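You operate a simulated robot arm through the tools that you are given. There is no shell and no other tool. Be economical: measure what you need, move in short steps, check, and stop when the job is done.

You run a simulated robot arm. Do the job below in one go: nothing can be reset, and whatever is moved stays where it is left.

JOB
Run screw one of the trial block home, then pull it up with the click key.
Fine: short screwdriver first; leave the key's ring as it is and turn till it clicks; both tools back in their sockets.

The check looks at the end state, three seconds after you hand in, the way a careful person would. Anything else that was tipped, shoved, dropped, spilled or broken makes it a failure.

ROBOT AND FRAMES
A 7-joint arm with a two-finger parallel gripper, fixed in place. Base frame: the origin is at the foot of the arm, x ahead of it, y to its left, z up; the work surface is at about z = 80.6. Lengths are in cm, angles in rad, forces in N, time in s.
With the tool pointing down near the work surface it reaches from about 24 to 68 cm from the base axis. Its first joint turns from -1.152 to 1.152 rad. Payload 2.4 kg.
Tool frame: the origin (TCP) lies between the finger pads and is the grasp point; the fingertips stand 3 cm ahead of it; z points along the fingers, y is the line along which they close. The gripper opens to 9.4 cm. The fingers are 2.8 cm wide and 1 cm thick; the gripper's body (5 by 9.6 cm) begins 5.5 cm behind the TCP.
Orientation is that of the tool frame in the base frame, as [roll, pitch, yaw] about the fixed x, y, z axes, in that order (R = Rz(yaw) Ry(pitch) Rx(roll)). With the fingers straight down and closing along the base's y, the tool's x points along the base's -x, its y along +y and its z along -z.

CONTROLS
- The arm moves only by the tool play_rows. Its argument "rows" is a list that holds one entry, the list of rows, each a list of 7 numbers: the shift along the base's x, y, z in units of 20 mm (1.0 is 20 mm), then the turn, a rotation vector about the base's x, y, z in units of 8 degrees (1.0 is 8 degrees), then the opening, from 0 (shut) to 1 (fully open). In form: [[[x, y, z, ax, ay, az, hand], ...]]. A call has 1 to 8 rows; each row shifts and turns the commanded pose from where the row before left it. A call with a number of a shift or a turn outside -1 to 1 is refused whole. A row lasts 0.2 s, in which the tool goes at most 5 cm and 0.15 rad; a call with a longer step from one row to the next is refused whole, and so is a gripper value outside its range. Where a pose cannot be reached the arm comes as near as it can. A force on the tool above 40 N (or 10 N above the force at the start of the call, whichever is more), or a blocked arm, ends the call early, and 0.2 s more pass. The fingers move at their own pace (about 15.3 cm/s each) and stop on an object; they squeeze with about 37 N. The grip force told is the motor's: it shows also when the fingers shut on nothing. Time passes only in rows, and 0.2 s behind the last, so rows that do not move let the fingers close. It gives the time, the measured TCP pose, the force on the tool (base axes), the opening and the grip force at its end, in the units of the frame above (readings bear some noise).
- Cameras (640 x 400 px; columns grow to the right, rows downward): "scene" is fixed at [5.01, 48.15, 145.56]; the picture's right is [-0.64, -0.77, 0.00], its down [-0.34, 0.28, -0.90] and it looks along [0.69, -0.57, -0.44] (base axes); focal length 337 px, centre (320, 200). "wrist" rides on the gripper at [7.6, 1.4, -10.2] in the tool frame; the picture's right is [-0.18, 0.98, 0.00], its down [-0.75, -0.14, -0.64] and it looks along [-0.63, -0.12, 0.77] (tool axes); focal length 243 px, centre (320, 200). There is no depth. A picture from a camera that has moved, and an enlarged one, comes with that camera's place and axes in the base frame and with its lens.
- get_image(camera): a new picture of that camera. It takes no simulated time.
- zoom(camera, box): a new picture of the part [left, top, right, bottom] of that camera's present view, enlarged. It takes no simulated time.
- finish_job(): hands the job in; it is judged then, once.

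Work in short steps. Places have to be worked out from the pictures, the camera data and where the tool is seen: move nearer, look again, correct. Check each grasp and each placing, and mend what went wrong. You have 120 turns and 84 pictures in all, those below and enlarged ones among them. Open the gripper and draw the arm clear of the work before you hand the job in, unless the task says otherwise.

The tools are called after "Request:" by a JSON object that holds its "op" and its "data". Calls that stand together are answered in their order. play_rows: Moves the arm, as the interface text tells. Its arguments: {"type":"object","properties":{"rows":{"type":"array","items":{"type":"array","items":{"type":"array","items":{"type":"number"}}}}},"required":["rows"]} The other tools are called the same way: get_image (camera) takes a picture; zoom (camera, box) takes an enlarged picture of a part of a camera's view; finish_job () hands the job in.

At the start:

```text
t: 0.0
eef_pos: [38.44, 0.57, 122.16]
ee_rot: [3.141, 0.0, 3.141]
wrist_force: [-0.2, 0.4, -0.9]
width: 9.4
finger_force: 0.0
```

scene: 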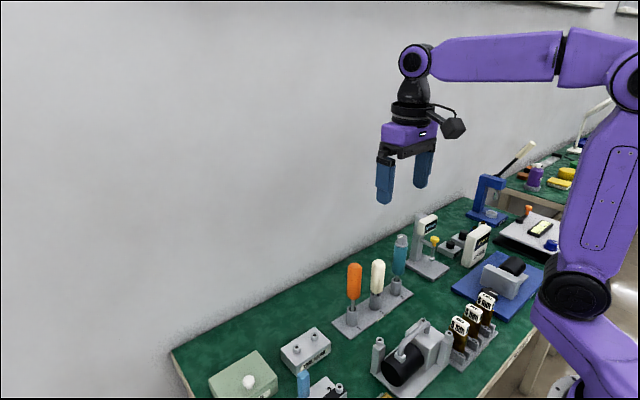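
wrist: 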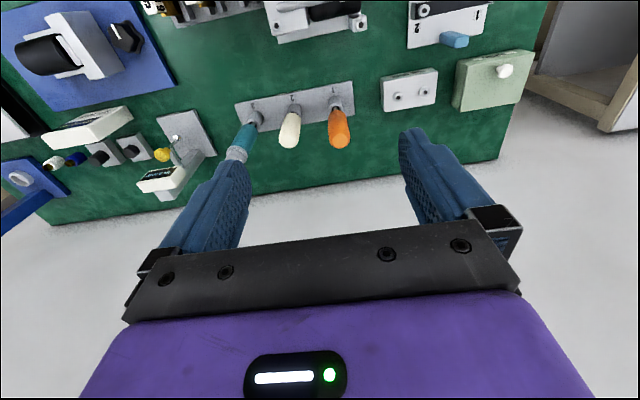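

I start by enlarging the tool stand and the block with two screws.

Request:
{"op": "zoom", "data": {"camera": "scene", "box": [260, 220, 440, 350]}}

Request:
{"op": "zoom", "data": {"camera": "wrist", "box": [220, 50, 460, 200]}}

Request:
{"op": "zoom", "data": {"camera": "scene", "box": [190, 310, 360, 400]}}

```text
3.08 times, centred on (350, 285) of scene
camera zoom: at [5.01, 48.15, 145.56], right [-0.64, -0.77, 0.0], down [-0.34, 0.28, -0.9], along [0.69, -0.57, -0.44], focal length 1038 px, centre (228, -62)
```

zoom: 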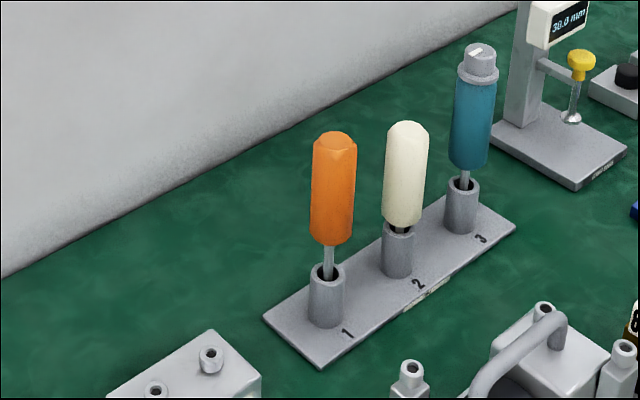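

```text
2.67 times, centred on (340, 125) of wrist
camera zoom: at [30.93, 2.0, 132.54], right [0.18, 0.98, 0.0], down [0.75, -0.14, 0.64], along [0.63, -0.12, -0.77], focal length 647 px, centre (267, 400)
```

zoom: 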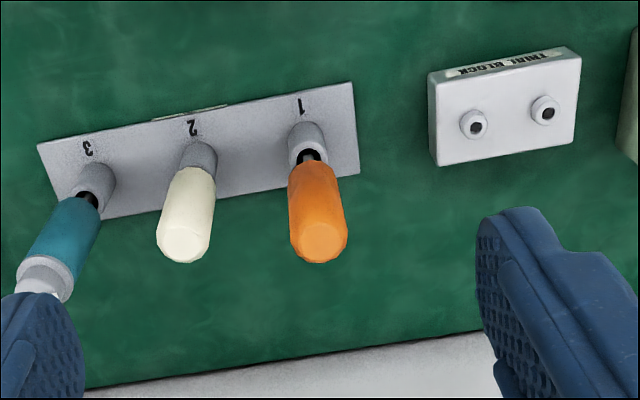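

```text
3.76 times, centred on (275, 355) of scene
camera zoom: at [5.01, 48.15, 145.56], right [-0.64, -0.77, 0.0], down [-0.34, 0.28, -0.9], along [0.69, -0.57, -0.44], focal length 1270 px, centre (489, -384)
```

zoom: 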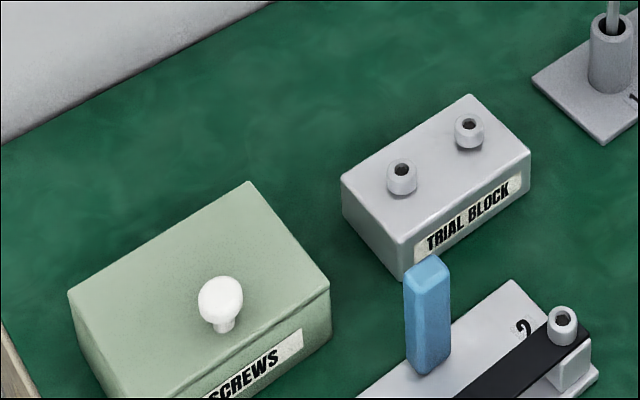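

White (slot 2) appears to be the short screwdriver, orange the long one, teal with ring the click key. The trial block is at about x 44.8–50.6, y 12–22; I move over for a closer look at its screws.

Request:
{"op": "play_rows", "data": {"rows": [[[0, 1, -1, 0, 0, 0, 1], [0, 1, -1, 0, 0, 0, 1], [0, 1, -1, 0, 0, 0, 1], [0, 1, -1, 0, 0, 0, 1], [0, 1, -1, 0, 0, 0, 1], [0, 1, -1, 0, 0, 0, 1], [0, 1, -1, 0, 0, 0, 1], [0, 1, -1, 0, 0, 0, 1]]]}}

Request:
{"op": "play_rows", "data": {"rows": [[[-0.5, 1, -1, 0, 0, 0, 1], [-0.5, 0.3, -1, 0, 0, 0, 1], [0, 0, -1, 0, 0, 0, 1], [0, 0, 0, 0, 0, 0, 1]]]}}

Request:
{"op": "get_image", "data": {"camera": "wrist"}}

```text
t: 1.8
eef_pos: [38.5, 16.75, 105.91]
ee_rot: [-3.141, -0.001, 3.141]
wrist_force: [0.9, 0.1, 0.4]
width: 9.42
finger_force: 0.0
```

```text
t: 2.8
eef_pos: [36.55, 19.44, 100.19]
ee_rot: [-3.141, 0.0, -3.142]
wrist_force: [-0.2, -0.2, -0.5]
width: 9.39
finger_force: 0.0
```

```text
78 pictures are left
camera wrist: at [28.96, 20.64, 110.49], right [0.18, 0.98, 0.0], down [0.75, -0.14, 0.64], along [0.63, -0.12, -0.77], focal length 243 px, centre (320, 200)
```

wrist: 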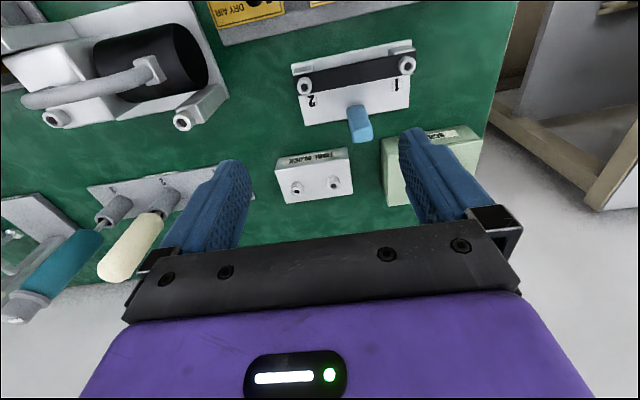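

The block is in view; I enlarge it to read any screw numbers, and look at the tool rack and other plates.

Request:
{"op": "zoom", "data": {"camera": "wrist", "box": [260, 130, 370, 215]}}

Request:
{"op": "zoom", "data": {"camera": "wrist", "box": [80, 160, 200, 290]}}

Request:
{"op": "zoom", "data": {"camera": "wrist", "box": [200, 0, 430, 150]}}

```text
4.71 times, centred on (315, 172) of wrist
camera zoom: at [28.96, 20.64, 110.49], right [0.18, 0.98, 0.0], down [0.75, -0.14, 0.64], along [0.63, -0.12, -0.77], focal length 1142 px, centre (344, 329)
```

zoom: 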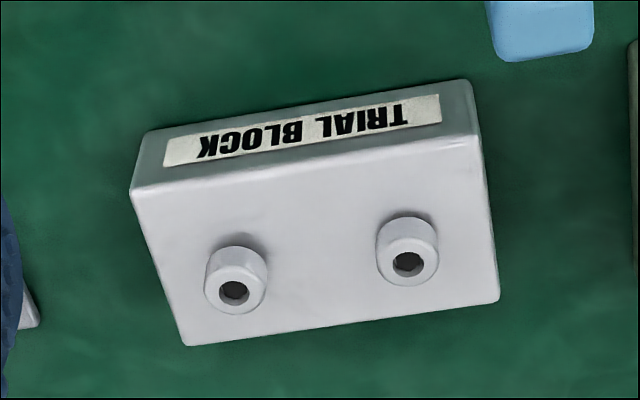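

```text
3.08 times, centred on (140, 225) of wrist
camera zoom: at [28.96, 20.64, 110.49], right [0.18, 0.98, 0.0], down [0.75, -0.14, 0.64], along [0.63, -0.12, -0.77], focal length 746 px, centre (874, 123)
```

zoom: 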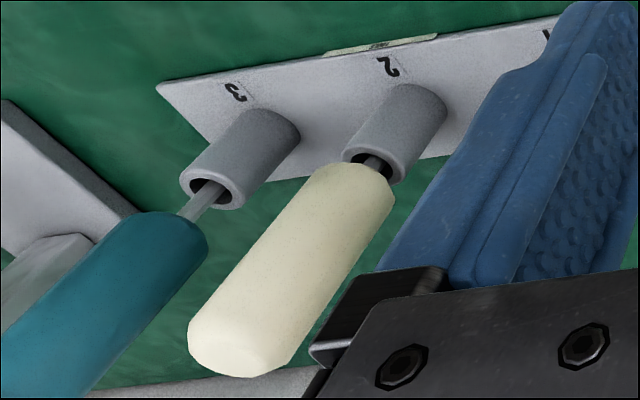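

```text
2.67 times, centred on (315, 75) of wrist
camera zoom: at [28.96, 20.64, 110.49], right [0.18, 0.98, 0.0], down [0.75, -0.14, 0.64], along [0.63, -0.12, -0.77], focal length 647 px, centre (333, 533)
```

zoom: 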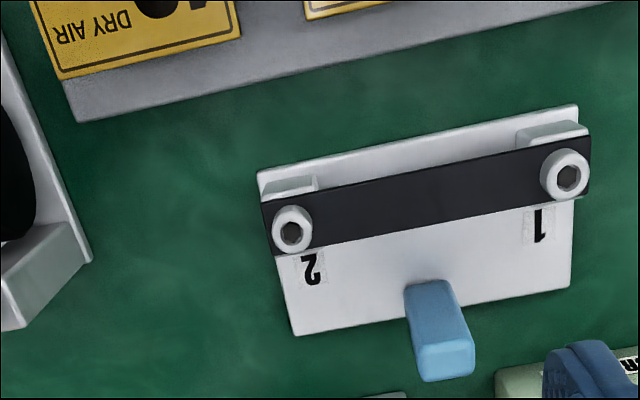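

The screws aren't numbered; reading the label from the robot's side (as on the neighbouring plates, 1 at +y), screw one is the +y one at about (47.6, 19.5). Now I move high over the white short screwdriver at about (47, -5).

Request:
{"op": "play_rows", "data": {"rows": [[[0, 0, 1, 0, 0, 0, 1], [0, -0.5, 1, 0, 0, 0, 1], [0.5, -1, 1, 0, 0, 0, 1], [0.7, -1, 1, 0, 0, 0, 0.8], [0.7, -1, 0.5, 0, 0, 0, 0.7], [0.7, -1, 0, 0, 0, 0, 0.7], [0.7, -1, 0, 0, 0, 0, 0.7], [0.7, -1, 0, 0, 0, 0, 0.7]]]}}

Request:
{"op": "play_rows", "data": {"rows": [[[0.6, -1, 0, 0, 0, 0, 0.7], [0.6, -1, 0, 0, 0, 0, 0.7], [0, -1, 0, 0, 0, 0, 0.7], [0, -1, 0, 0, 0, 0, 0.7], [0, -1, 0, 0, 0, 0, 0.7], [0, -0.7, 0, 0, 0, 0, 0.7], [0, 0, 0, 0, 0, 0, 0.7]]]}}

Request:
{"op": "get_image", "data": {"camera": "wrist"}}

Request:
{"op": "get_image", "data": {"camera": "scene"}}

```text
t: 4.6
eef_pos: [44.53, 6.25, 109.21]
ee_rot: [-3.142, -0.001, -3.139]
wrist_force: [0.3, 0.6, -0.3]
width: 6.58
finger_force: 0.1
```

```text
t: 6.2
eef_pos: [46.86, -5.03, 109.25]
ee_rot: [-3.141, 0.0, -3.142]
wrist_force: [0.5, 0.2, 0.0]
width: 6.59
finger_force: 0.0
```

```text
74 pictures are left
camera wrist: at [39.32, -3.79, 119.57], right [0.18, 0.98, 0.0], down [0.75, -0.14, 0.64], along [0.63, -0.12, -0.77], focal length 243 px, centre (320, 200)
```

wrist: 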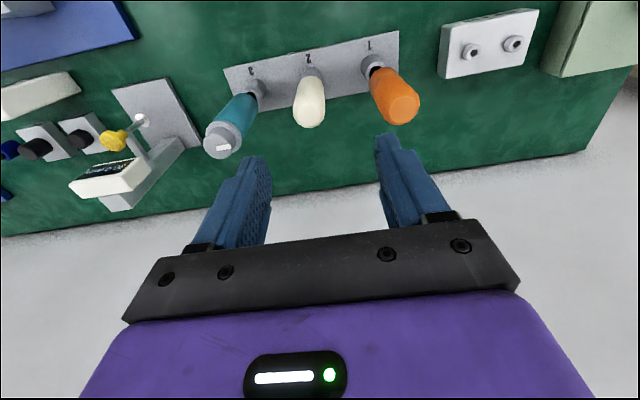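

```text
73 pictures are left
```

scene: 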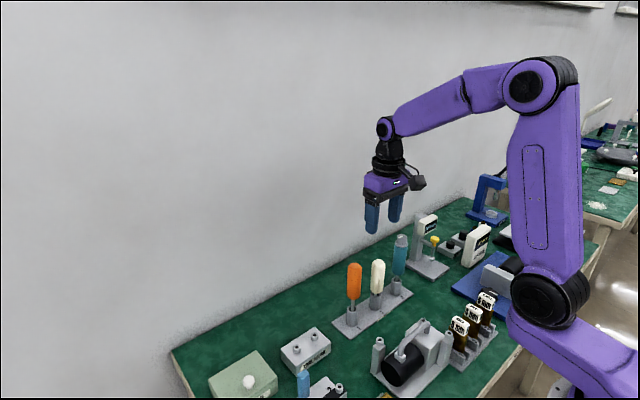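

Recomputed from this view: tools stand at x≈47.5, y≈1.5 / -6.1 / -13.7. I shift over the white one and descend to just above it, then look.

Request:
{"op": "play_rows", "data": {"rows": [[[0.3, -0.5, 0, 0, 0, 0, 0.6], [0, 0, -1, 0, 0, 0, 0.6], [0, 0, -1, 0, 0, 0, 0.6], [0, 0, -0.5, 0, 0, 0, 0.6], [0, 0, 0, 0, 0, 0, 0.6]]]}}

Request:
{"op": "zoom", "data": {"camera": "wrist", "box": [200, 60, 440, 210]}}

Request:
{"op": "zoom", "data": {"camera": "scene", "box": [320, 180, 460, 330]}}

```text
t: 7.4
eef_pos: [47.46, -6.14, 104.05]
ee_rot: [-3.141, 0.0, 3.141]
wrist_force: [0.4, -1.0, 0.2]
width: 5.64
finger_force: 0.0
```

```text
2.67 times, centred on (320, 135) of wrist
camera zoom: at [39.9, -4.82, 114.5], right [0.18, 0.98, 0.0], down [0.75, -0.14, 0.64], along [0.63, -0.12, -0.77], focal length 647 px, centre (320, 373)
```

zoom: 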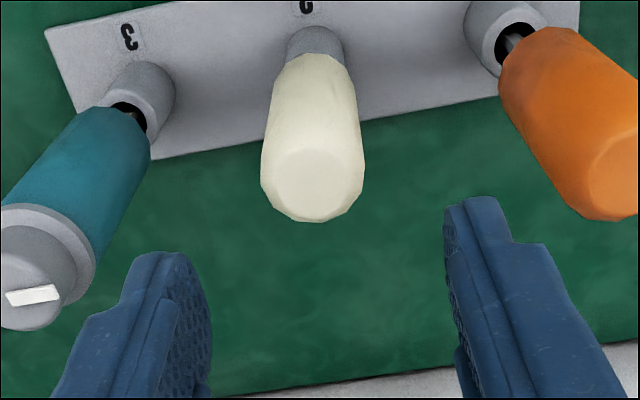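

```text
2.67 times, centred on (390, 255) of scene
camera zoom: at [5.01, 48.15, 145.56], right [-0.64, -0.77, 0.0], down [-0.34, 0.28, -0.9], along [0.69, -0.57, -0.44], focal length 899 px, centre (133, 53)
```

zoom: 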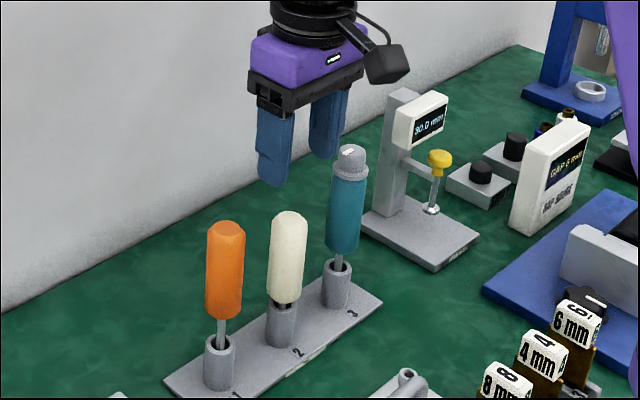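

White handle top centre is at about (47.3, -6.35). I line up and descend to TCP z≈94.5 with partly open fingers.

Request:
{"op": "play_rows", "data": {"rows": [[[-0.08, -0.1, 0, 0, 0, 0, 0.6], [0, 0, -1, 0, 0, 0, 0.6], [0, 0, -1, 0, 0, 0, 0.6], [0, 0, -1, 0, 0, 0, 0.6], [0, 0, -1, 0, 0, 0, 0.6], [0, 0, -0.75, 0, 0, 0, 0.6], [0, 0, 0, 0, 0, 0, 0.6]]]}}

Request:
{"op": "get_image", "data": {"camera": "wrist"}}

Request:
{"op": "zoom", "data": {"camera": "scene", "box": [320, 180, 460, 330]}}

```text
t: 9.0
eef_pos: [47.41, -6.31, 94.69]
ee_rot: [3.141, 0.001, -3.139]
wrist_force: [0.1, 0.6, 0.8]
width: 5.66
finger_force: 0.0
```

```text
70 pictures are left
camera wrist: at [39.78, -4.96, 105.07], right [0.18, 0.98, 0.0], down [0.75, -0.14, 0.64], along [0.63, -0.12, -0.77], focal length 243 px, centre (320, 200)
```

wrist: 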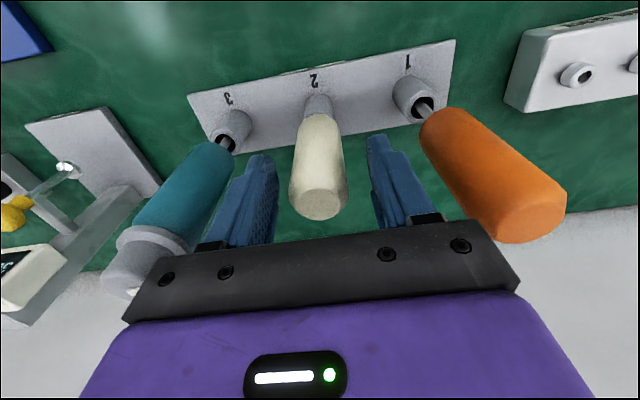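

```text
2.67 times, centred on (390, 255) of scene
camera zoom: at [5.01, 48.15, 145.56], right [-0.64, -0.77, 0.0], down [-0.34, 0.28, -0.9], along [0.69, -0.57, -0.44], focal length 899 px, centre (133, 53)
```

zoom: 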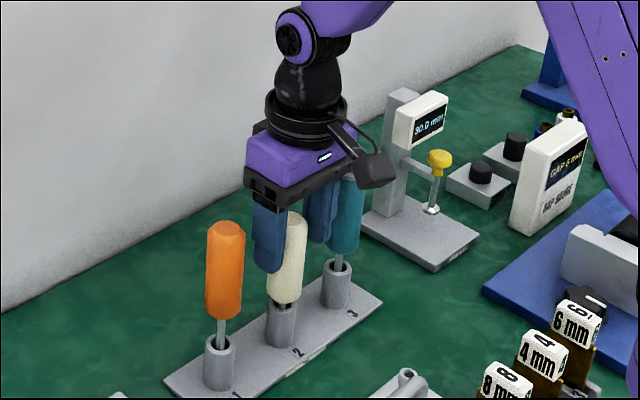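

The handle is centred between the fingers. I close and let the grip settle.

Request:
{"op": "play_rows", "data": {"rows": [[[0, 0, 0, 0, 0, 0, 0], [0, 0, 0, 0, 0, 0, 0], [0, 0, 0, 0, 0, 0, 0]]]}}

Request:
{"op": "play_rows", "data": {"rows": [[[0, 0, 0.5, 0, 0, 0, 0], [0, 0, 0.7, 0, 0, 0, 0], [0, 0, 1, 0, 0, 0, 0], [0, 0, 1, 0, 0, 0, 0], [0, 0, 1, 0, 0, 0, 0], [0, 0, 1, 0, 0, 0, 0], [0, 0, 1, 0, 0, 0, 0], [0, 0, 0.8, 0, 0, 0, 0]]]}}

Request:
{"op": "zoom", "data": {"camera": "scene", "box": [320, 130, 460, 280]}}

Request:
{"op": "get_image", "data": {"camera": "wrist"}}

```text
t: 9.8
eef_pos: [47.29, -6.33, 94.71]
ee_rot: [3.141, 0.001, -3.14]
wrist_force: [0.6, -0.5, -0.4]
width: 3.36
finger_force: 37.2
```

```text
t: 11.6
eef_pos: [47.3, -6.35, 108.64]
ee_rot: [-3.141, -0.002, -3.14]
wrist_force: [-0.2, 0.3, -0.6]
width: 3.36
finger_force: 37.0
```

```text
2.67 times, centred on (390, 205) of scene
camera zoom: at [5.01, 48.15, 145.56], right [-0.64, -0.77, 0.0], down [-0.34, 0.28, -0.9], along [0.69, -0.57, -0.44], focal length 899 px, centre (133, 187)
```

zoom: 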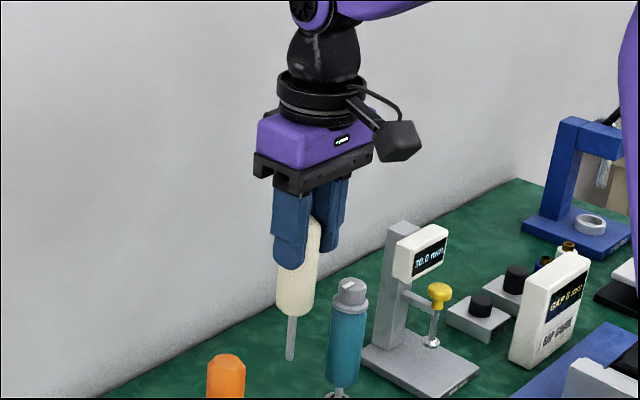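

```text
67 pictures are left
camera wrist: at [39.78, -5.02, 119.06], right [0.18, 0.98, 0.0], down [0.75, -0.14, 0.64], along [0.63, -0.12, -0.77], focal length 243 px, centre (320, 200)
```

wrist: 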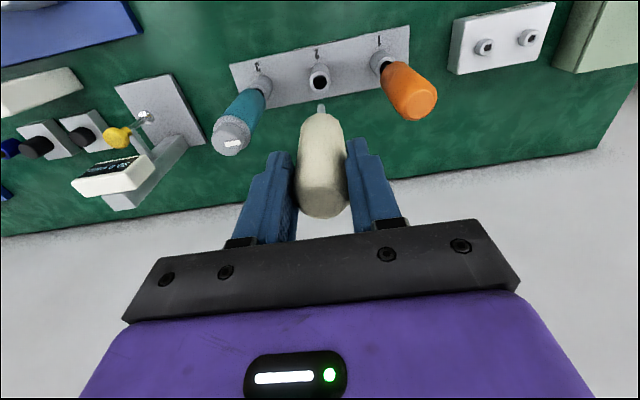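

Grip is solid; the tip is about 13.6 cm below the TCP. I raise so the tip clears the orange handle, then carry it to the block while turning counter-clockwise to gain clockwise turning range.

Request:
{"op": "play_rows", "data": {"rows": [[[0, 0, 1, 0, 0, 0.9, 0], [0, 0, 1, 0, 0, 0.9, 0], [0, 0, 1, 0, 0, 0.9, 0], [0, 0, 1, 0, 0, 0.9, 0], [0, 0.5, 0.2, 0, 0, 0.9, 0], [0, 1, 0, 0, 0, 0.9, 0], [0, 1, 0, 0, 0, 0.9, 0], [0, 1, 0, 0, 0, 0.9, 0]]]}}

Request:
{"op": "play_rows", "data": {"rows": [[[0, 1, 0, 0, 0, 0.9, 0], [0, 1, 0, 0, 0, 0.9, 0], [0, 1, 0, 0, 0, 0.9, 0], [0, 1, 0, 0, 0, 0.9, 0], [0, 1, 0, 0, 0, 0.9, 0], [0, 1, 0, 0, 0, 0.9, 0], [0, 1, 0, 0, 0, 0.9, 0], [0, 1, 0, 0, 0, 0.9, 0]]]}}

Request:
{"op": "get_image", "data": {"camera": "scene"}}

```text
t: 13.4
eef_pos: [47.33, 0.68, 117.15]
ee_rot: [3.141, 0.0, -2.134]
wrist_force: [0.8, 0.0, -0.9]
width: 3.31
finger_force: 37.1
```

```text
t: 15.2
eef_pos: [47.24, 16.77, 117.08]
ee_rot: [-3.141, 0.001, -1.128]
wrist_force: [-0.2, 0.4, -0.8]
width: 3.32
finger_force: 36.7
```

```text
66 pictures are left
```

scene: 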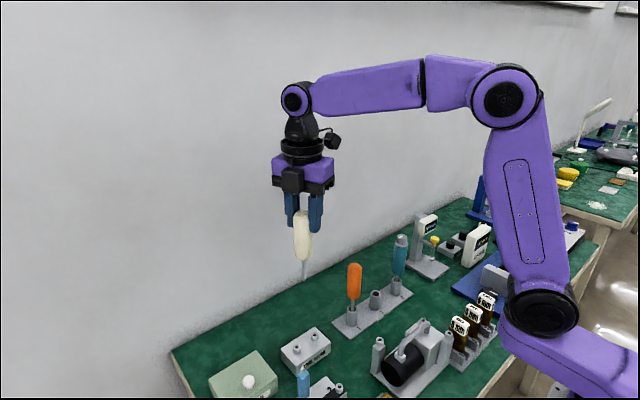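

Rotation of 115° done without trouble. I go over screw one and lower until the tip is about 4 cm above it.

Request:
{"op": "play_rows", "data": {"rows": [[[0.28, 0.6, -1, 0, 0, 0.9, 0], [0, 0.5, -1, 0, 0, 0.9, 0], [0, 0, -1, 0, 0, 0.9, 0], [0, 0, -1, 0, 0, 0.9, 0], [0, 0, -1, 0, 0, 0.9, 0], [0, 0, -1, 0, 0, 0, 0], [0, 0, -1, 0, 0, 0, 0], [0, 0, 0, 0, 0, 0, 0]]]}}

Request:
{"op": "get_image", "data": {"camera": "wrist"}}

Request:
{"op": "zoom", "data": {"camera": "scene", "box": [250, 270, 360, 370]}}

```text
t: 17.0
eef_pos: [47.85, 18.81, 103.1]
ee_rot: [-3.141, -0.001, -0.5]
wrist_force: [0.0, 0.7, -0.6]
width: 3.33
finger_force: 36.8
```

```text
65 pictures are left
camera wrist: at [53.9, 13.79, 113.38], right [-0.63, -0.77, 0.0], down [-0.59, 0.49, 0.64], along [-0.5, 0.41, -0.77], focal length 243 px, centre (320, 200)
```

wrist: 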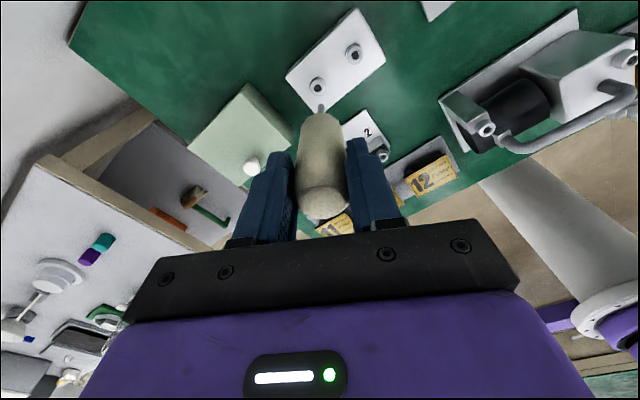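

```text
4.00 times, centred on (305, 320) of scene
camera zoom: at [5.01, 48.15, 145.56], right [-0.64, -0.77, 0.0], down [-0.34, 0.28, -0.9], along [0.69, -0.57, -0.44], focal length 1349 px, centre (380, -280)
```

zoom: 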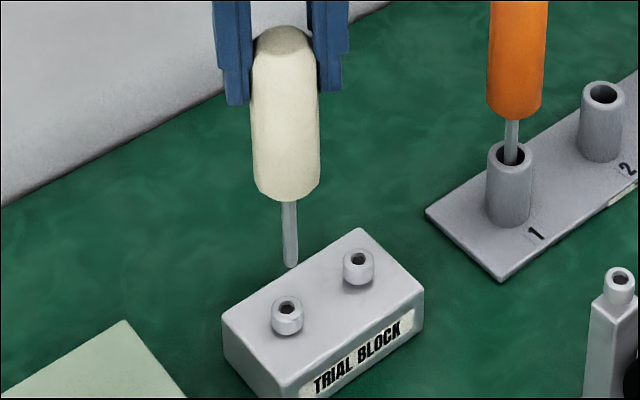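

The tip hangs near screw one; I enlarge the wrist view to measure the offset.

Request:
{"op": "zoom", "data": {"camera": "wrist", "box": [270, 50, 380, 140]}}

Request:
{"op": "zoom", "data": {"camera": "scene", "box": [280, 320, 350, 370]}}

```text
4.44 times, centred on (325, 95) of wrist
camera zoom: at [53.9, 13.79, 113.38], right [-0.63, -0.77, 0.0], down [-0.59, 0.49, 0.64], along [-0.5, 0.41, -0.77], focal length 1078 px, centre (298, 667)
```

zoom: 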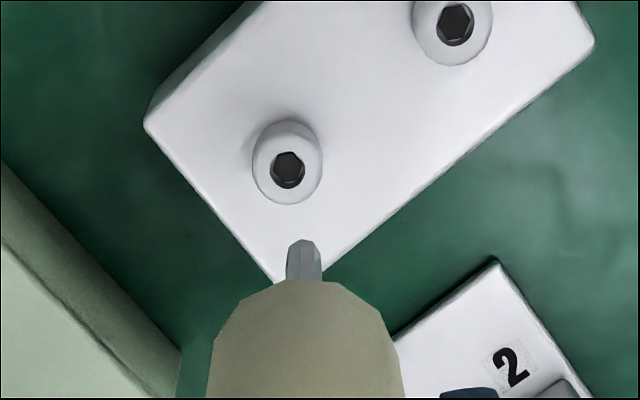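

```text
8.00 times, centred on (315, 345) of scene
camera zoom: at [5.01, 48.15, 145.56], right [-0.64, -0.77, 0.0], down [-0.34, 0.28, -0.9], along [0.69, -0.57, -0.44], focal length 2698 px, centre (360, -960)
```

zoom: 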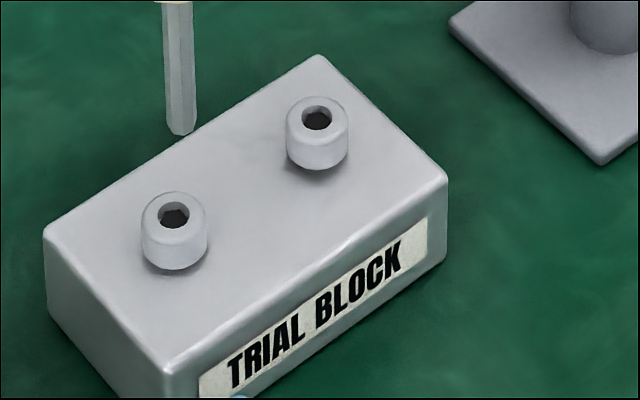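

Triangulating: tip at about (47.3, 19.0, 88.4), screw socket at (47.9, 19.0, 84.6). I shift +x 0.55 cm and descend 2.4 cm, then compare again.

Request:
{"op": "play_rows", "data": {"rows": [[[0.27, -0.03, 0, 0, 0, 0, 0], [0, 0, -0.6, 0, 0, 0, 0], [0, 0, -0.6, 0, 0, 0, 0], [0, 0, 0, 0, 0, 0, 0]]]}}

Request:
{"op": "zoom", "data": {"camera": "wrist", "box": [270, 50, 380, 140]}}

Request:
{"op": "zoom", "data": {"camera": "scene", "box": [280, 320, 350, 370]}}

```text
t: 18.0
eef_pos: [48.4, 18.89, 100.62]
ee_rot: [-3.141, 0.002, -0.502]
wrist_force: [0.0, 0.5, -1.7]
width: 3.31
finger_force: 37.4
```

```text
4.44 times, centred on (325, 95) of wrist
camera zoom: at [54.45, 13.78, 111.01], right [-0.63, -0.77, 0.0], down [-0.59, 0.49, 0.64], along [-0.5, 0.41, -0.77], focal length 1078 px, centre (298, 667)
```

zoom: 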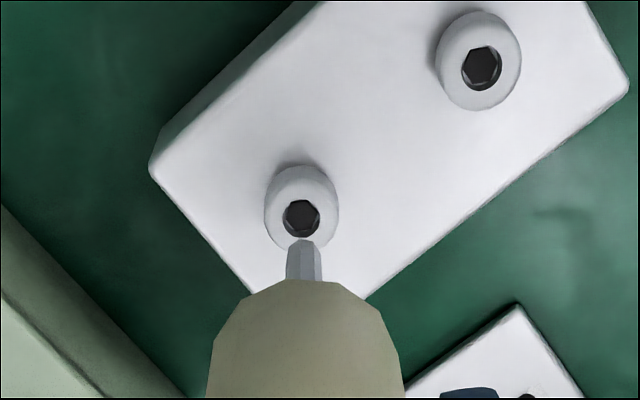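

```text
8.00 times, centred on (315, 345) of scene
camera zoom: at [5.01, 48.15, 145.56], right [-0.64, -0.77, 0.0], down [-0.34, 0.28, -0.9], along [0.69, -0.57, -0.44], focal length 2698 px, centre (360, -960)
```

zoom: 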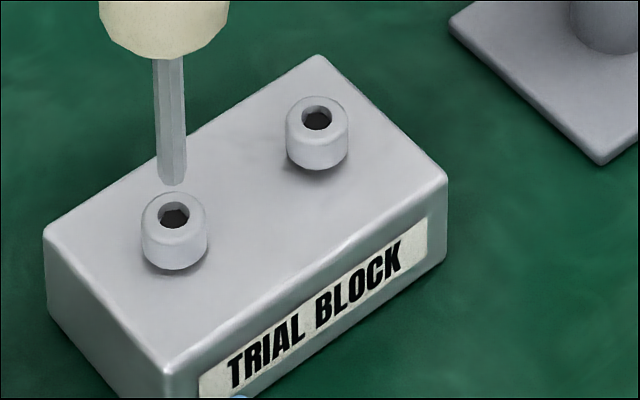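

Now offset is roughly (+0.1, -0.07) and tip gap 1.5 cm. I correct and lower to just above the socket.

Request:
{"op": "play_rows", "data": {"rows": [[[0.04, -0.03, 0, 0, 0, 0, 0], [0, 0, -0.55, 0, 0, 0, 0], [0, 0, 0, 0, 0, 0, 0]]]}}

Request:
{"op": "zoom", "data": {"camera": "wrist", "box": [290, 80, 350, 130]}}

Request:
{"op": "zoom", "data": {"camera": "scene", "box": [290, 330, 320, 355]}}

```text
t: 18.8
eef_pos: [48.47, 18.76, 99.53]
ee_rot: [3.141, -0.001, -0.502]
wrist_force: [-0.2, -0.9, -0.8]
width: 3.32
finger_force: 37.3
```

```text
8.00 times, centred on (320, 105) of wrist
camera zoom: at [54.52, 13.73, 109.92], right [-0.63, -0.77, 0.0], down [-0.59, 0.49, 0.64], along [-0.5, 0.41, -0.77], focal length 1941 px, centre (320, 960)
```

zoom: 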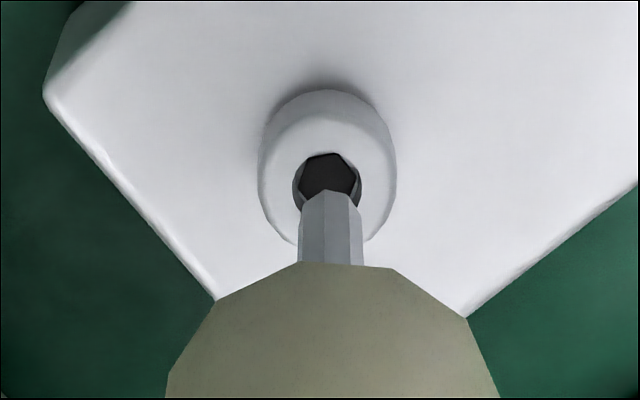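

```text
16.00 times, centred on (305, 342) of scene
camera zoom: at [5.01, 48.15, 145.56], right [-0.64, -0.77, 0.0], down [-0.34, 0.28, -0.9], along [0.69, -0.57, -0.44], focal length 5396 px, centre (560, -2080)
```

zoom: 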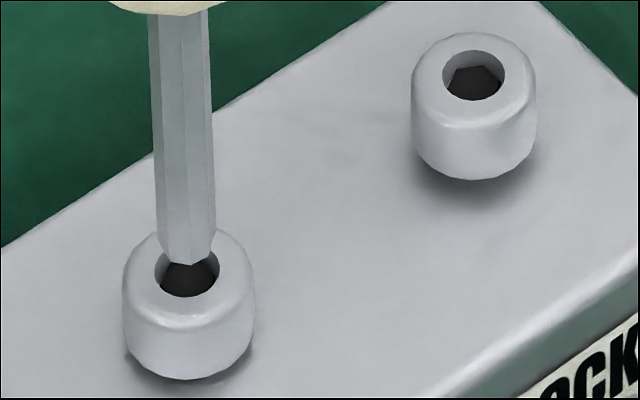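

Tip is right over the socket, about 0.45 cm above; a residual ~0.1 cm along (+x,-y). I correct it and lower gently to contact.

Request:
{"op": "play_rows", "data": {"rows": [[[0.04, -0.03, 0, 0, 0, 0, 0], [0, 0, -0.1, 0, 0, 0, 0], [0, 0, -0.1, 0, 0, 0, 0], [0, 0, -0.1, 0, 0, 0, 0], [0, 0, 0, 0, 0, 0, 0]]]}}

Request:
{"op": "zoom", "data": {"camera": "wrist", "box": [290, 80, 350, 130]}}

Request:
{"op": "zoom", "data": {"camera": "scene", "box": [290, 330, 320, 355]}}

```text
t: 20.0
eef_pos: [48.49, 18.62, 99.01]
ee_rot: [3.141, 0.001, -0.503]
wrist_force: [0.4, -0.3, -2.3]
width: 3.32
finger_force: 36.8
```

```text
8.00 times, centred on (320, 105) of wrist
camera zoom: at [54.61, 13.66, 109.31], right [-0.63, -0.77, 0.0], down [-0.59, 0.49, 0.64], along [-0.5, 0.41, -0.77], focal length 1941 px, centre (320, 960)
```

zoom: 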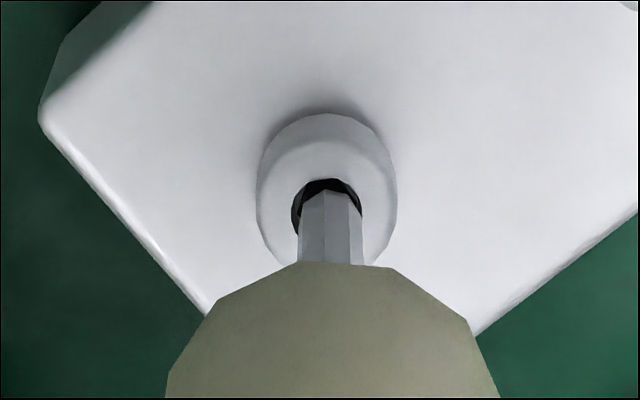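

```text
16.00 times, centred on (305, 342) of scene
camera zoom: at [5.01, 48.15, 145.56], right [-0.64, -0.77, 0.0], down [-0.34, 0.28, -0.9], along [0.69, -0.57, -0.44], focal length 5396 px, centre (560, -2080)
```

zoom: 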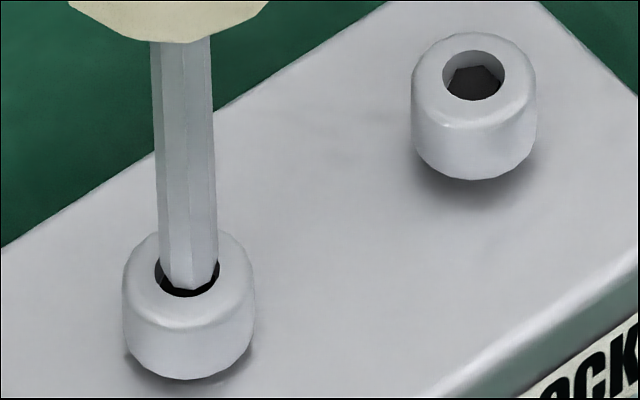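

The tip is entering the socket mouth. I press down in small steps watching force.

Request:
{"op": "play_rows", "data": {"rows": [[[0, 0, -0.1, 0, 0, 0, 0], [0, 0, -0.1, 0, 0, 0, 0], [0, 0, -0.05, 0, 0, 0, 0], [0, 0, 0, 0, 0, 0, 0]]]}}

```text
t: 21.0
eef_pos: [48.67, 18.56, 98.67]
ee_rot: [-3.138, -0.001, -0.504]
wrist_force: [-0.5, -5.4, 29.8]
width: 3.3
finger_force: 37.1
```

Contact with ~30 N: hex is not yet aligned. I ease slightly and turn clockwise in small steps to find the flats.

Request:
{"op": "play_rows", "data": {"rows": [[[0, 0, 0.04, 0, 0, 0, 0], [0, 0, 0, 0, 0, -0.5, 0], [0, 0, 0, 0, 0, -0.5, 0], [0, 0, 0, 0, 0, -0.5, 0], [0, 0, 0, 0, 0, -0.5, 0]]]}}

Request:
{"op": "zoom", "data": {"camera": "scene", "box": [290, 330, 320, 355]}}

Request:
{"op": "zoom", "data": {"camera": "wrist", "box": [290, 80, 350, 130]}}

```text
t: 22.2
eef_pos: [48.57, 18.73, 98.58]
ee_rot: [3.139, 0.002, -0.782]
wrist_force: [-0.1, 0.5, 4.9]
width: 3.29
finger_force: 36.5
```

```text
16.00 times, centred on (305, 342) of scene
camera zoom: at [5.0, 48.15, 145.56], right [-0.64, -0.77, 0.0], down [-0.34, 0.28, -0.9], along [0.69, -0.57, -0.44], focal length 5396 px, centre (560, -2080)
```

zoom: 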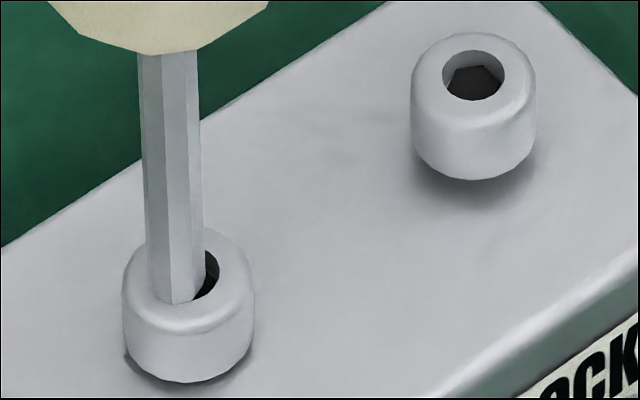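

```text
8.00 times, centred on (320, 105) of wrist
camera zoom: at [52.99, 12.24, 108.86], right [-0.82, -0.57, 0.0], down [-0.43, 0.63, 0.64], along [-0.37, 0.53, -0.77], focal length 1941 px, centre (320, 960)
```

zoom: 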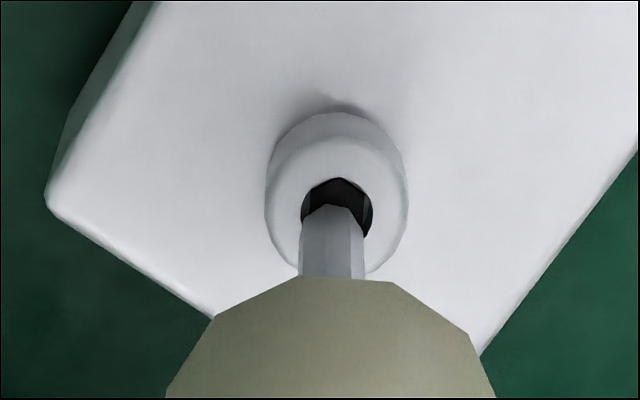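

The screwdriver sits about 0.57 cm off the TCP axis (tool −x), so turning swung the tip. I lift a little, shift to bring the tip back over the socket, and from now on turn about the tip.

Request:
{"op": "play_rows", "data": {"rows": [[[0, 0, 0.2, 0, 0, 0, 0], [-0.05, -0.065, 0, 0, 0, 0, 0], [0, 0, 0, 0, 0, 0, 0]]]}}

Request:
{"op": "zoom", "data": {"camera": "scene", "box": [290, 330, 320, 355]}}

Request:
{"op": "zoom", "data": {"camera": "wrist", "box": [290, 80, 350, 130]}}

```text
t: 23.0
eef_pos: [48.43, 18.58, 98.88]
ee_rot: [3.14, 0.001, -0.781]
wrist_force: [0.3, -0.3, -1.4]
width: 3.29
finger_force: 36.8
```

```text
16.00 times, centred on (305, 342) of scene
camera zoom: at [5.01, 48.15, 145.56], right [-0.64, -0.77, 0.0], down [-0.34, 0.28, -0.9], along [0.69, -0.57, -0.44], focal length 5396 px, centre (560, -2080)
```

zoom: 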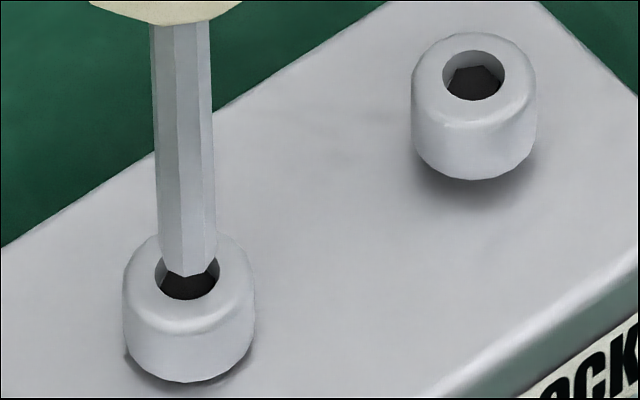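

```text
8.00 times, centred on (320, 105) of wrist
camera zoom: at [52.91, 12.06, 109.31], right [-0.82, -0.57, 0.0], down [-0.44, 0.63, 0.64], along [-0.37, 0.53, -0.77], focal length 1941 px, centre (320, 960)
```

zoom: 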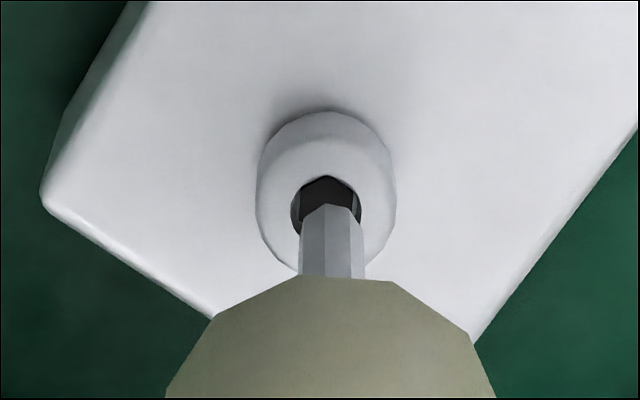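

I zoom closely to judge the hex orientation of tip versus socket.

Request:
{"op": "zoom", "data": {"camera": "wrist", "box": [309, 94, 333, 116]}}

Request:
{"op": "zoom", "data": {"camera": "scene", "box": [294, 332, 310, 352]}}

```text
16.00 times, centred on (321, 105) of wrist
camera zoom: at [52.91, 12.06, 109.31], right [-0.82, -0.57, 0.0], down [-0.44, 0.63, 0.64], along [-0.37, 0.53, -0.77], focal length 3882 px, centre (304, 1720)
```

zoom: 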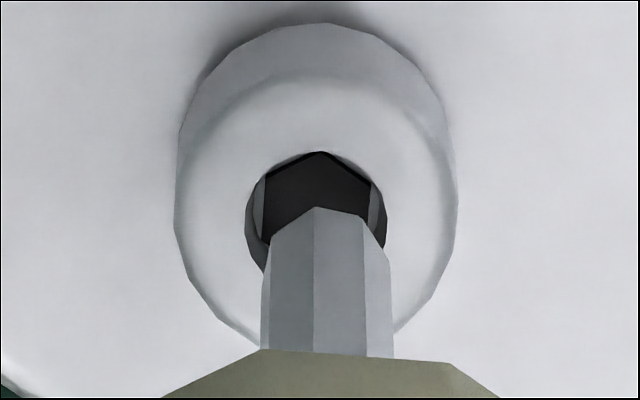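

```text
16.00 times, centred on (302, 342) of scene
camera zoom: at [5.01, 48.15, 145.56], right [-0.64, -0.77, 0.0], down [-0.34, 0.28, -0.9], along [0.69, -0.57, -0.44], focal length 5396 px, centre (608, -2072)
```

zoom: 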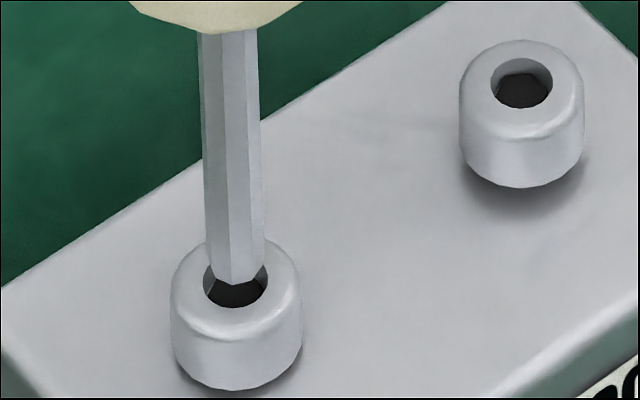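

Socket vertex points at the camera while the tool's is about 18° counter-clockwise of it. I turn 18° clockwise about the tip, with a small correction of the offset, and recheck.

Request:
{"op": "play_rows", "data": {"rows": [[[0, 0, 0.05, 0, 0, 0, 0], [-0.012, -0.028, 0, 0, 0, -0.75, 0], [-0.012, -0.028, 0, 0, 0, -0.75, 0], [-0.012, -0.028, 0, 0, 0, -0.75, 0], [0, 0, 0, 0, 0, 0, 0]]]}}

Request:
{"op": "zoom", "data": {"camera": "wrist", "box": [309, 94, 333, 116]}}

Request:
{"op": "zoom", "data": {"camera": "scene", "box": [294, 332, 310, 352]}}

```text
t: 24.2
eef_pos: [48.4, 18.42, 99.01]
ee_rot: [-3.14, -0.001, -1.096]
wrist_force: [-0.2, 0.0, -0.7]
width: 3.29
finger_force: 37.2
```

```text
16.00 times, centred on (321, 105) of wrist
camera zoom: at [50.69, 10.87, 109.43], right [-0.96, -0.28, 0.0], down [-0.22, 0.73, 0.64], along [-0.18, 0.62, -0.77], focal length 3882 px, centre (304, 1720)
```

zoom: 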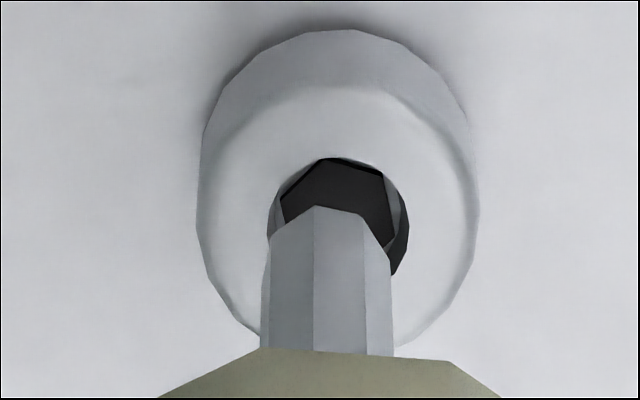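

```text
16.00 times, centred on (302, 342) of scene
camera zoom: at [5.01, 48.15, 145.56], right [-0.64, -0.77, 0.0], down [-0.34, 0.28, -0.9], along [0.69, -0.57, -0.44], focal length 5396 px, centre (608, -2072)
```

zoom: 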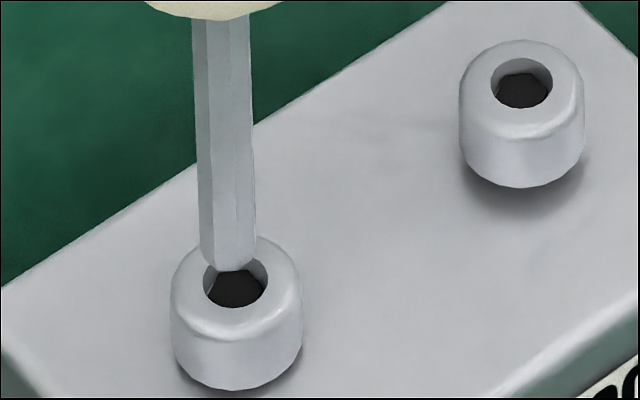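

Angles now match; a small shift of (-0.08, -0.03) cm remains. I apply it and lower until contact.

Request:
{"op": "play_rows", "data": {"rows": [[[-0.04, -0.015, 0, 0, 0, 0, 0], [0, 0, -0.1, 0, 0, 0, 0], [0, 0, -0.1, 0, 0, 0, 0], [0, 0, -0.06, 0, 0, 0, 0], [0, 0, 0, 0, 0, 0, 0]]]}}

Request:
{"op": "zoom", "data": {"camera": "wrist", "box": [309, 94, 333, 116]}}

Request:
{"op": "zoom", "data": {"camera": "scene", "box": [294, 332, 310, 352]}}

```text
t: 25.4
eef_pos: [48.42, 18.36, 98.55]
ee_rot: [3.141, -0.001, -1.097]
wrist_force: [-0.5, 0.6, 0.1]
width: 3.3
finger_force: 37.2
```

```text
16.00 times, centred on (321, 105) of wrist
camera zoom: at [50.63, 10.85, 108.92], right [-0.96, -0.29, 0.0], down [-0.22, 0.73, 0.64], along [-0.18, 0.62, -0.77], focal length 3882 px, centre (304, 1720)
```

zoom: 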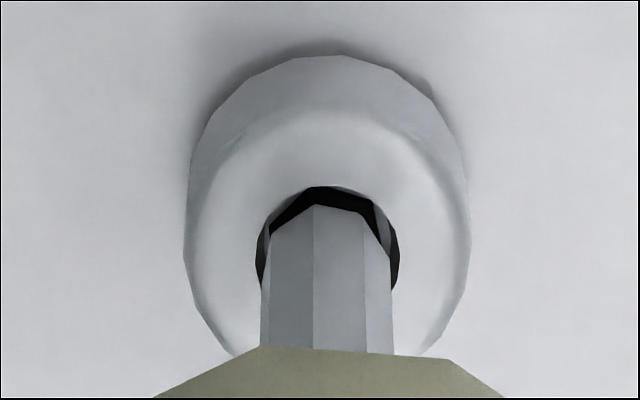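

```text
16.00 times, centred on (302, 342) of scene
camera zoom: at [5.01, 48.15, 145.56], right [-0.64, -0.77, 0.0], down [-0.34, 0.28, -0.9], along [0.69, -0.57, -0.44], focal length 5396 px, centre (608, -2072)
```

zoom: 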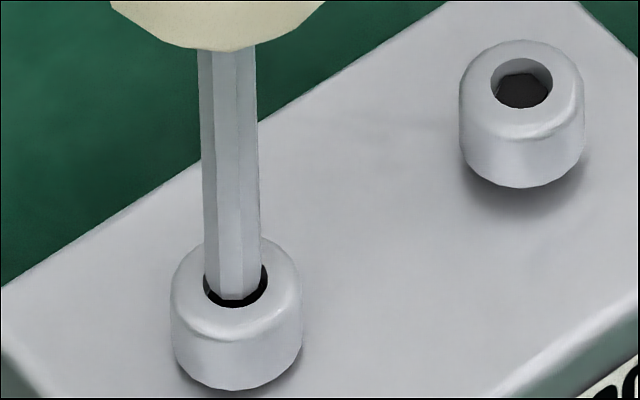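

Excellent alignment in both views with no contact force yet. I keep lowering in small steps.

Request:
{"op": "play_rows", "data": {"rows": [[[0, 0, -0.1, 0, 0, 0, 0], [0, 0, -0.1, 0, 0, 0, 0], [0, 0, -0.05, 0, 0, 0, 0], [0, 0, 0, 0, 0, 0, 0]]]}}

Request:
{"op": "zoom", "data": {"camera": "scene", "box": [294, 332, 310, 352]}}

Request:
{"op": "zoom", "data": {"camera": "wrist", "box": [309, 94, 333, 116]}}

```text
t: 26.4
eef_pos: [48.33, 18.32, 98.1]
ee_rot: [-3.141, -0.001, -1.096]
wrist_force: [-5.0, -1.5, 31.4]
width: 3.35
finger_force: 37.3
```

```text
16.00 times, centred on (302, 342) of scene
camera zoom: at [4.95, 48.13, 145.57], right [-0.64, -0.77, 0.0], down [-0.34, 0.28, -0.9], along [0.69, -0.57, -0.44], focal length 5396 px, centre (608, -2072)
```

zoom: 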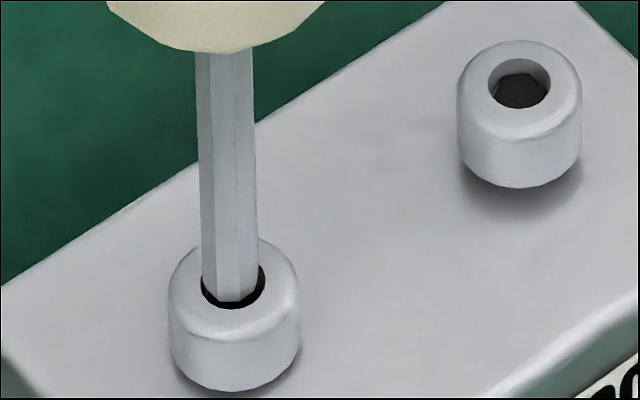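

```text
16.00 times, centred on (321, 105) of wrist
camera zoom: at [50.6, 10.84, 108.47], right [-0.96, -0.29, 0.0], down [-0.22, 0.73, 0.64], along [-0.18, 0.62, -0.77], focal length 3882 px, centre (304, 1720)
```

zoom: 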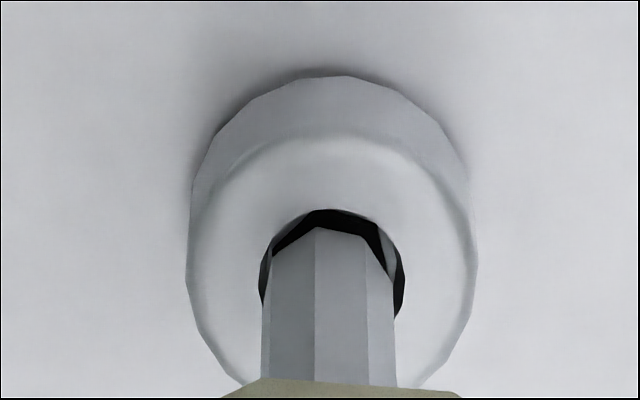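

The socket pushes the tool toward −x (5 N) while 31 N press: the tip is riding on the +x rim. I ease up, shift slightly −x and press again with a small twist.

Request:
{"op": "play_rows", "data": {"rows": [[[0, 0, 0.06, 0, 0, 0, 0], [-0.025, -0.005, 0, 0, 0, 0, 0], [0, 0, -0.03, 0, 0, 0, 0], [0, 0, 0, 0, 0, 0, 0]]]}}

```text
t: 27.4
eef_pos: [48.27, 18.25, 98.03]
ee_rot: [3.141, -0.001, -1.095]
wrist_force: [1.3, 1.4, 6.4]
width: 3.33
finger_force: 37.0
```

Request:
{"op": "play_rows", "data": {"rows": [[[0, 0, -0.05, 0, 0, 0, 0], [0, 0, -0.05, 0, 0, 0, 0], [0, 0, 0, 0, 0, 0, 0]]]}}

Request:
{"op": "zoom", "data": {"camera": "scene", "box": [294, 332, 310, 352]}}

Request:
{"op": "zoom", "data": {"camera": "wrist", "box": [309, 94, 333, 116]}}

```text
t: 28.2
eef_pos: [48.26, 18.45, 98.05]
ee_rot: [-3.14, 0.0, -1.097]
wrist_force: [-4.8, -2.3, 31.2]
width: 3.31
finger_force: 37.1
```

```text
16.00 times, centred on (302, 342) of scene
camera zoom: at [4.95, 48.13, 145.57], right [-0.64, -0.77, 0.0], down [-0.34, 0.28, -0.9], along [0.69, -0.57, -0.44], focal length 5396 px, centre (608, -2072)
```

zoom: 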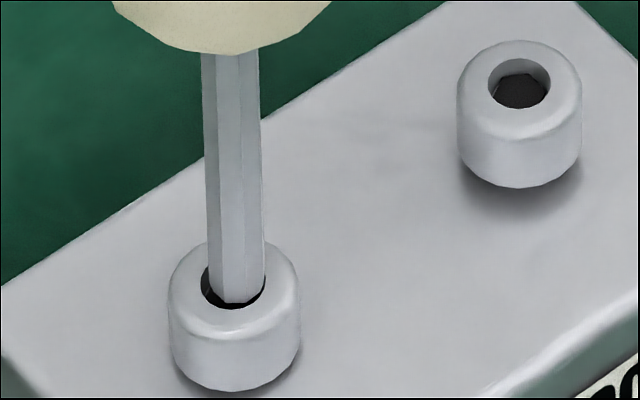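

```text
16.00 times, centred on (321, 105) of wrist
camera zoom: at [50.55, 10.8, 108.35], right [-0.96, -0.29, 0.0], down [-0.22, 0.73, 0.64], along [-0.18, 0.62, -0.77], focal length 3882 px, centre (304, 1720)
```

zoom: 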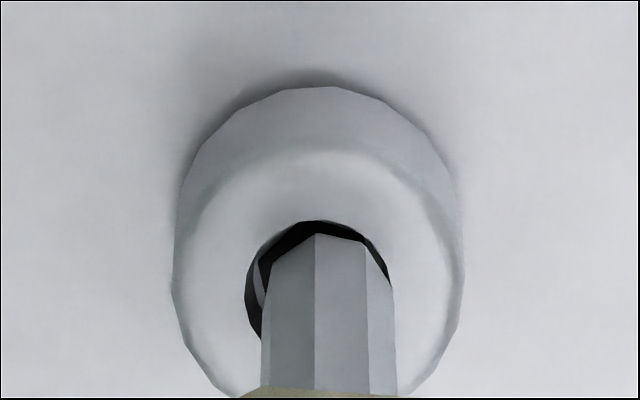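

The tip now sits slightly too far −x and likely a few degrees short in angle. I back off pressure a bit, shift +x 0.03 cm and twist clockwise about the tip under light pressure.

Request:
{"op": "play_rows", "data": {"rows": [[[0.015, 0, 0.05, 0, 0, 0, 0], [-0.015, -0.0075, 0, 0, 0, -0.35, 0], [-0.015, -0.0075, 0, 0, 0, -0.35, 0], [-0.015, -0.0075, -0.02, 0, 0, -0.35, 0], [0, 0, 0, 0, 0, 0, 0]]]}}

Request:
{"op": "zoom", "data": {"camera": "scene", "box": [294, 332, 310, 352]}}

Request:
{"op": "zoom", "data": {"camera": "wrist", "box": [309, 94, 333, 116]}}

```text
t: 29.4
eef_pos: [48.18, 18.28, 97.94]
ee_rot: [3.14, 0.0, -1.244]
wrist_force: [0.1, 0.8, 0.1]
width: 3.28
finger_force: 37.5
```

```text
16.00 times, centred on (302, 342) of scene
camera zoom: at [5.01, 48.15, 145.56], right [-0.64, -0.77, 0.0], down [-0.34, 0.28, -0.9], along [0.69, -0.57, -0.44], focal length 5396 px, centre (608, -2072)
```

zoom: 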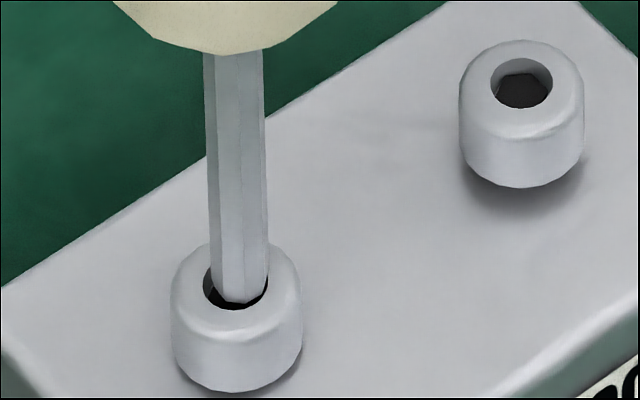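

```text
16.00 times, centred on (321, 105) of wrist
camera zoom: at [49.39, 10.54, 108.27], right [-0.99, -0.14, 0.0], down [-0.11, 0.76, 0.64], along [-0.09, 0.63, -0.77], focal length 3882 px, centre (304, 1720)
```

zoom: 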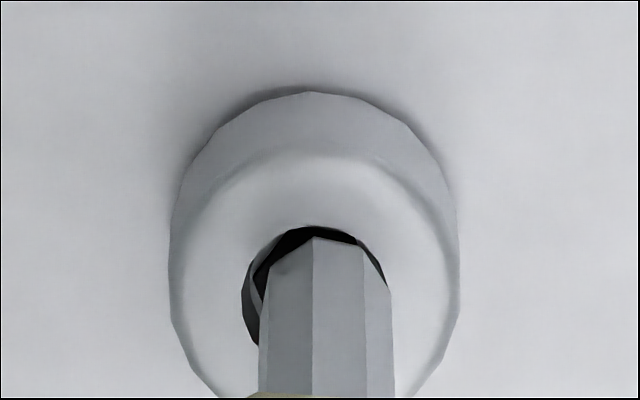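

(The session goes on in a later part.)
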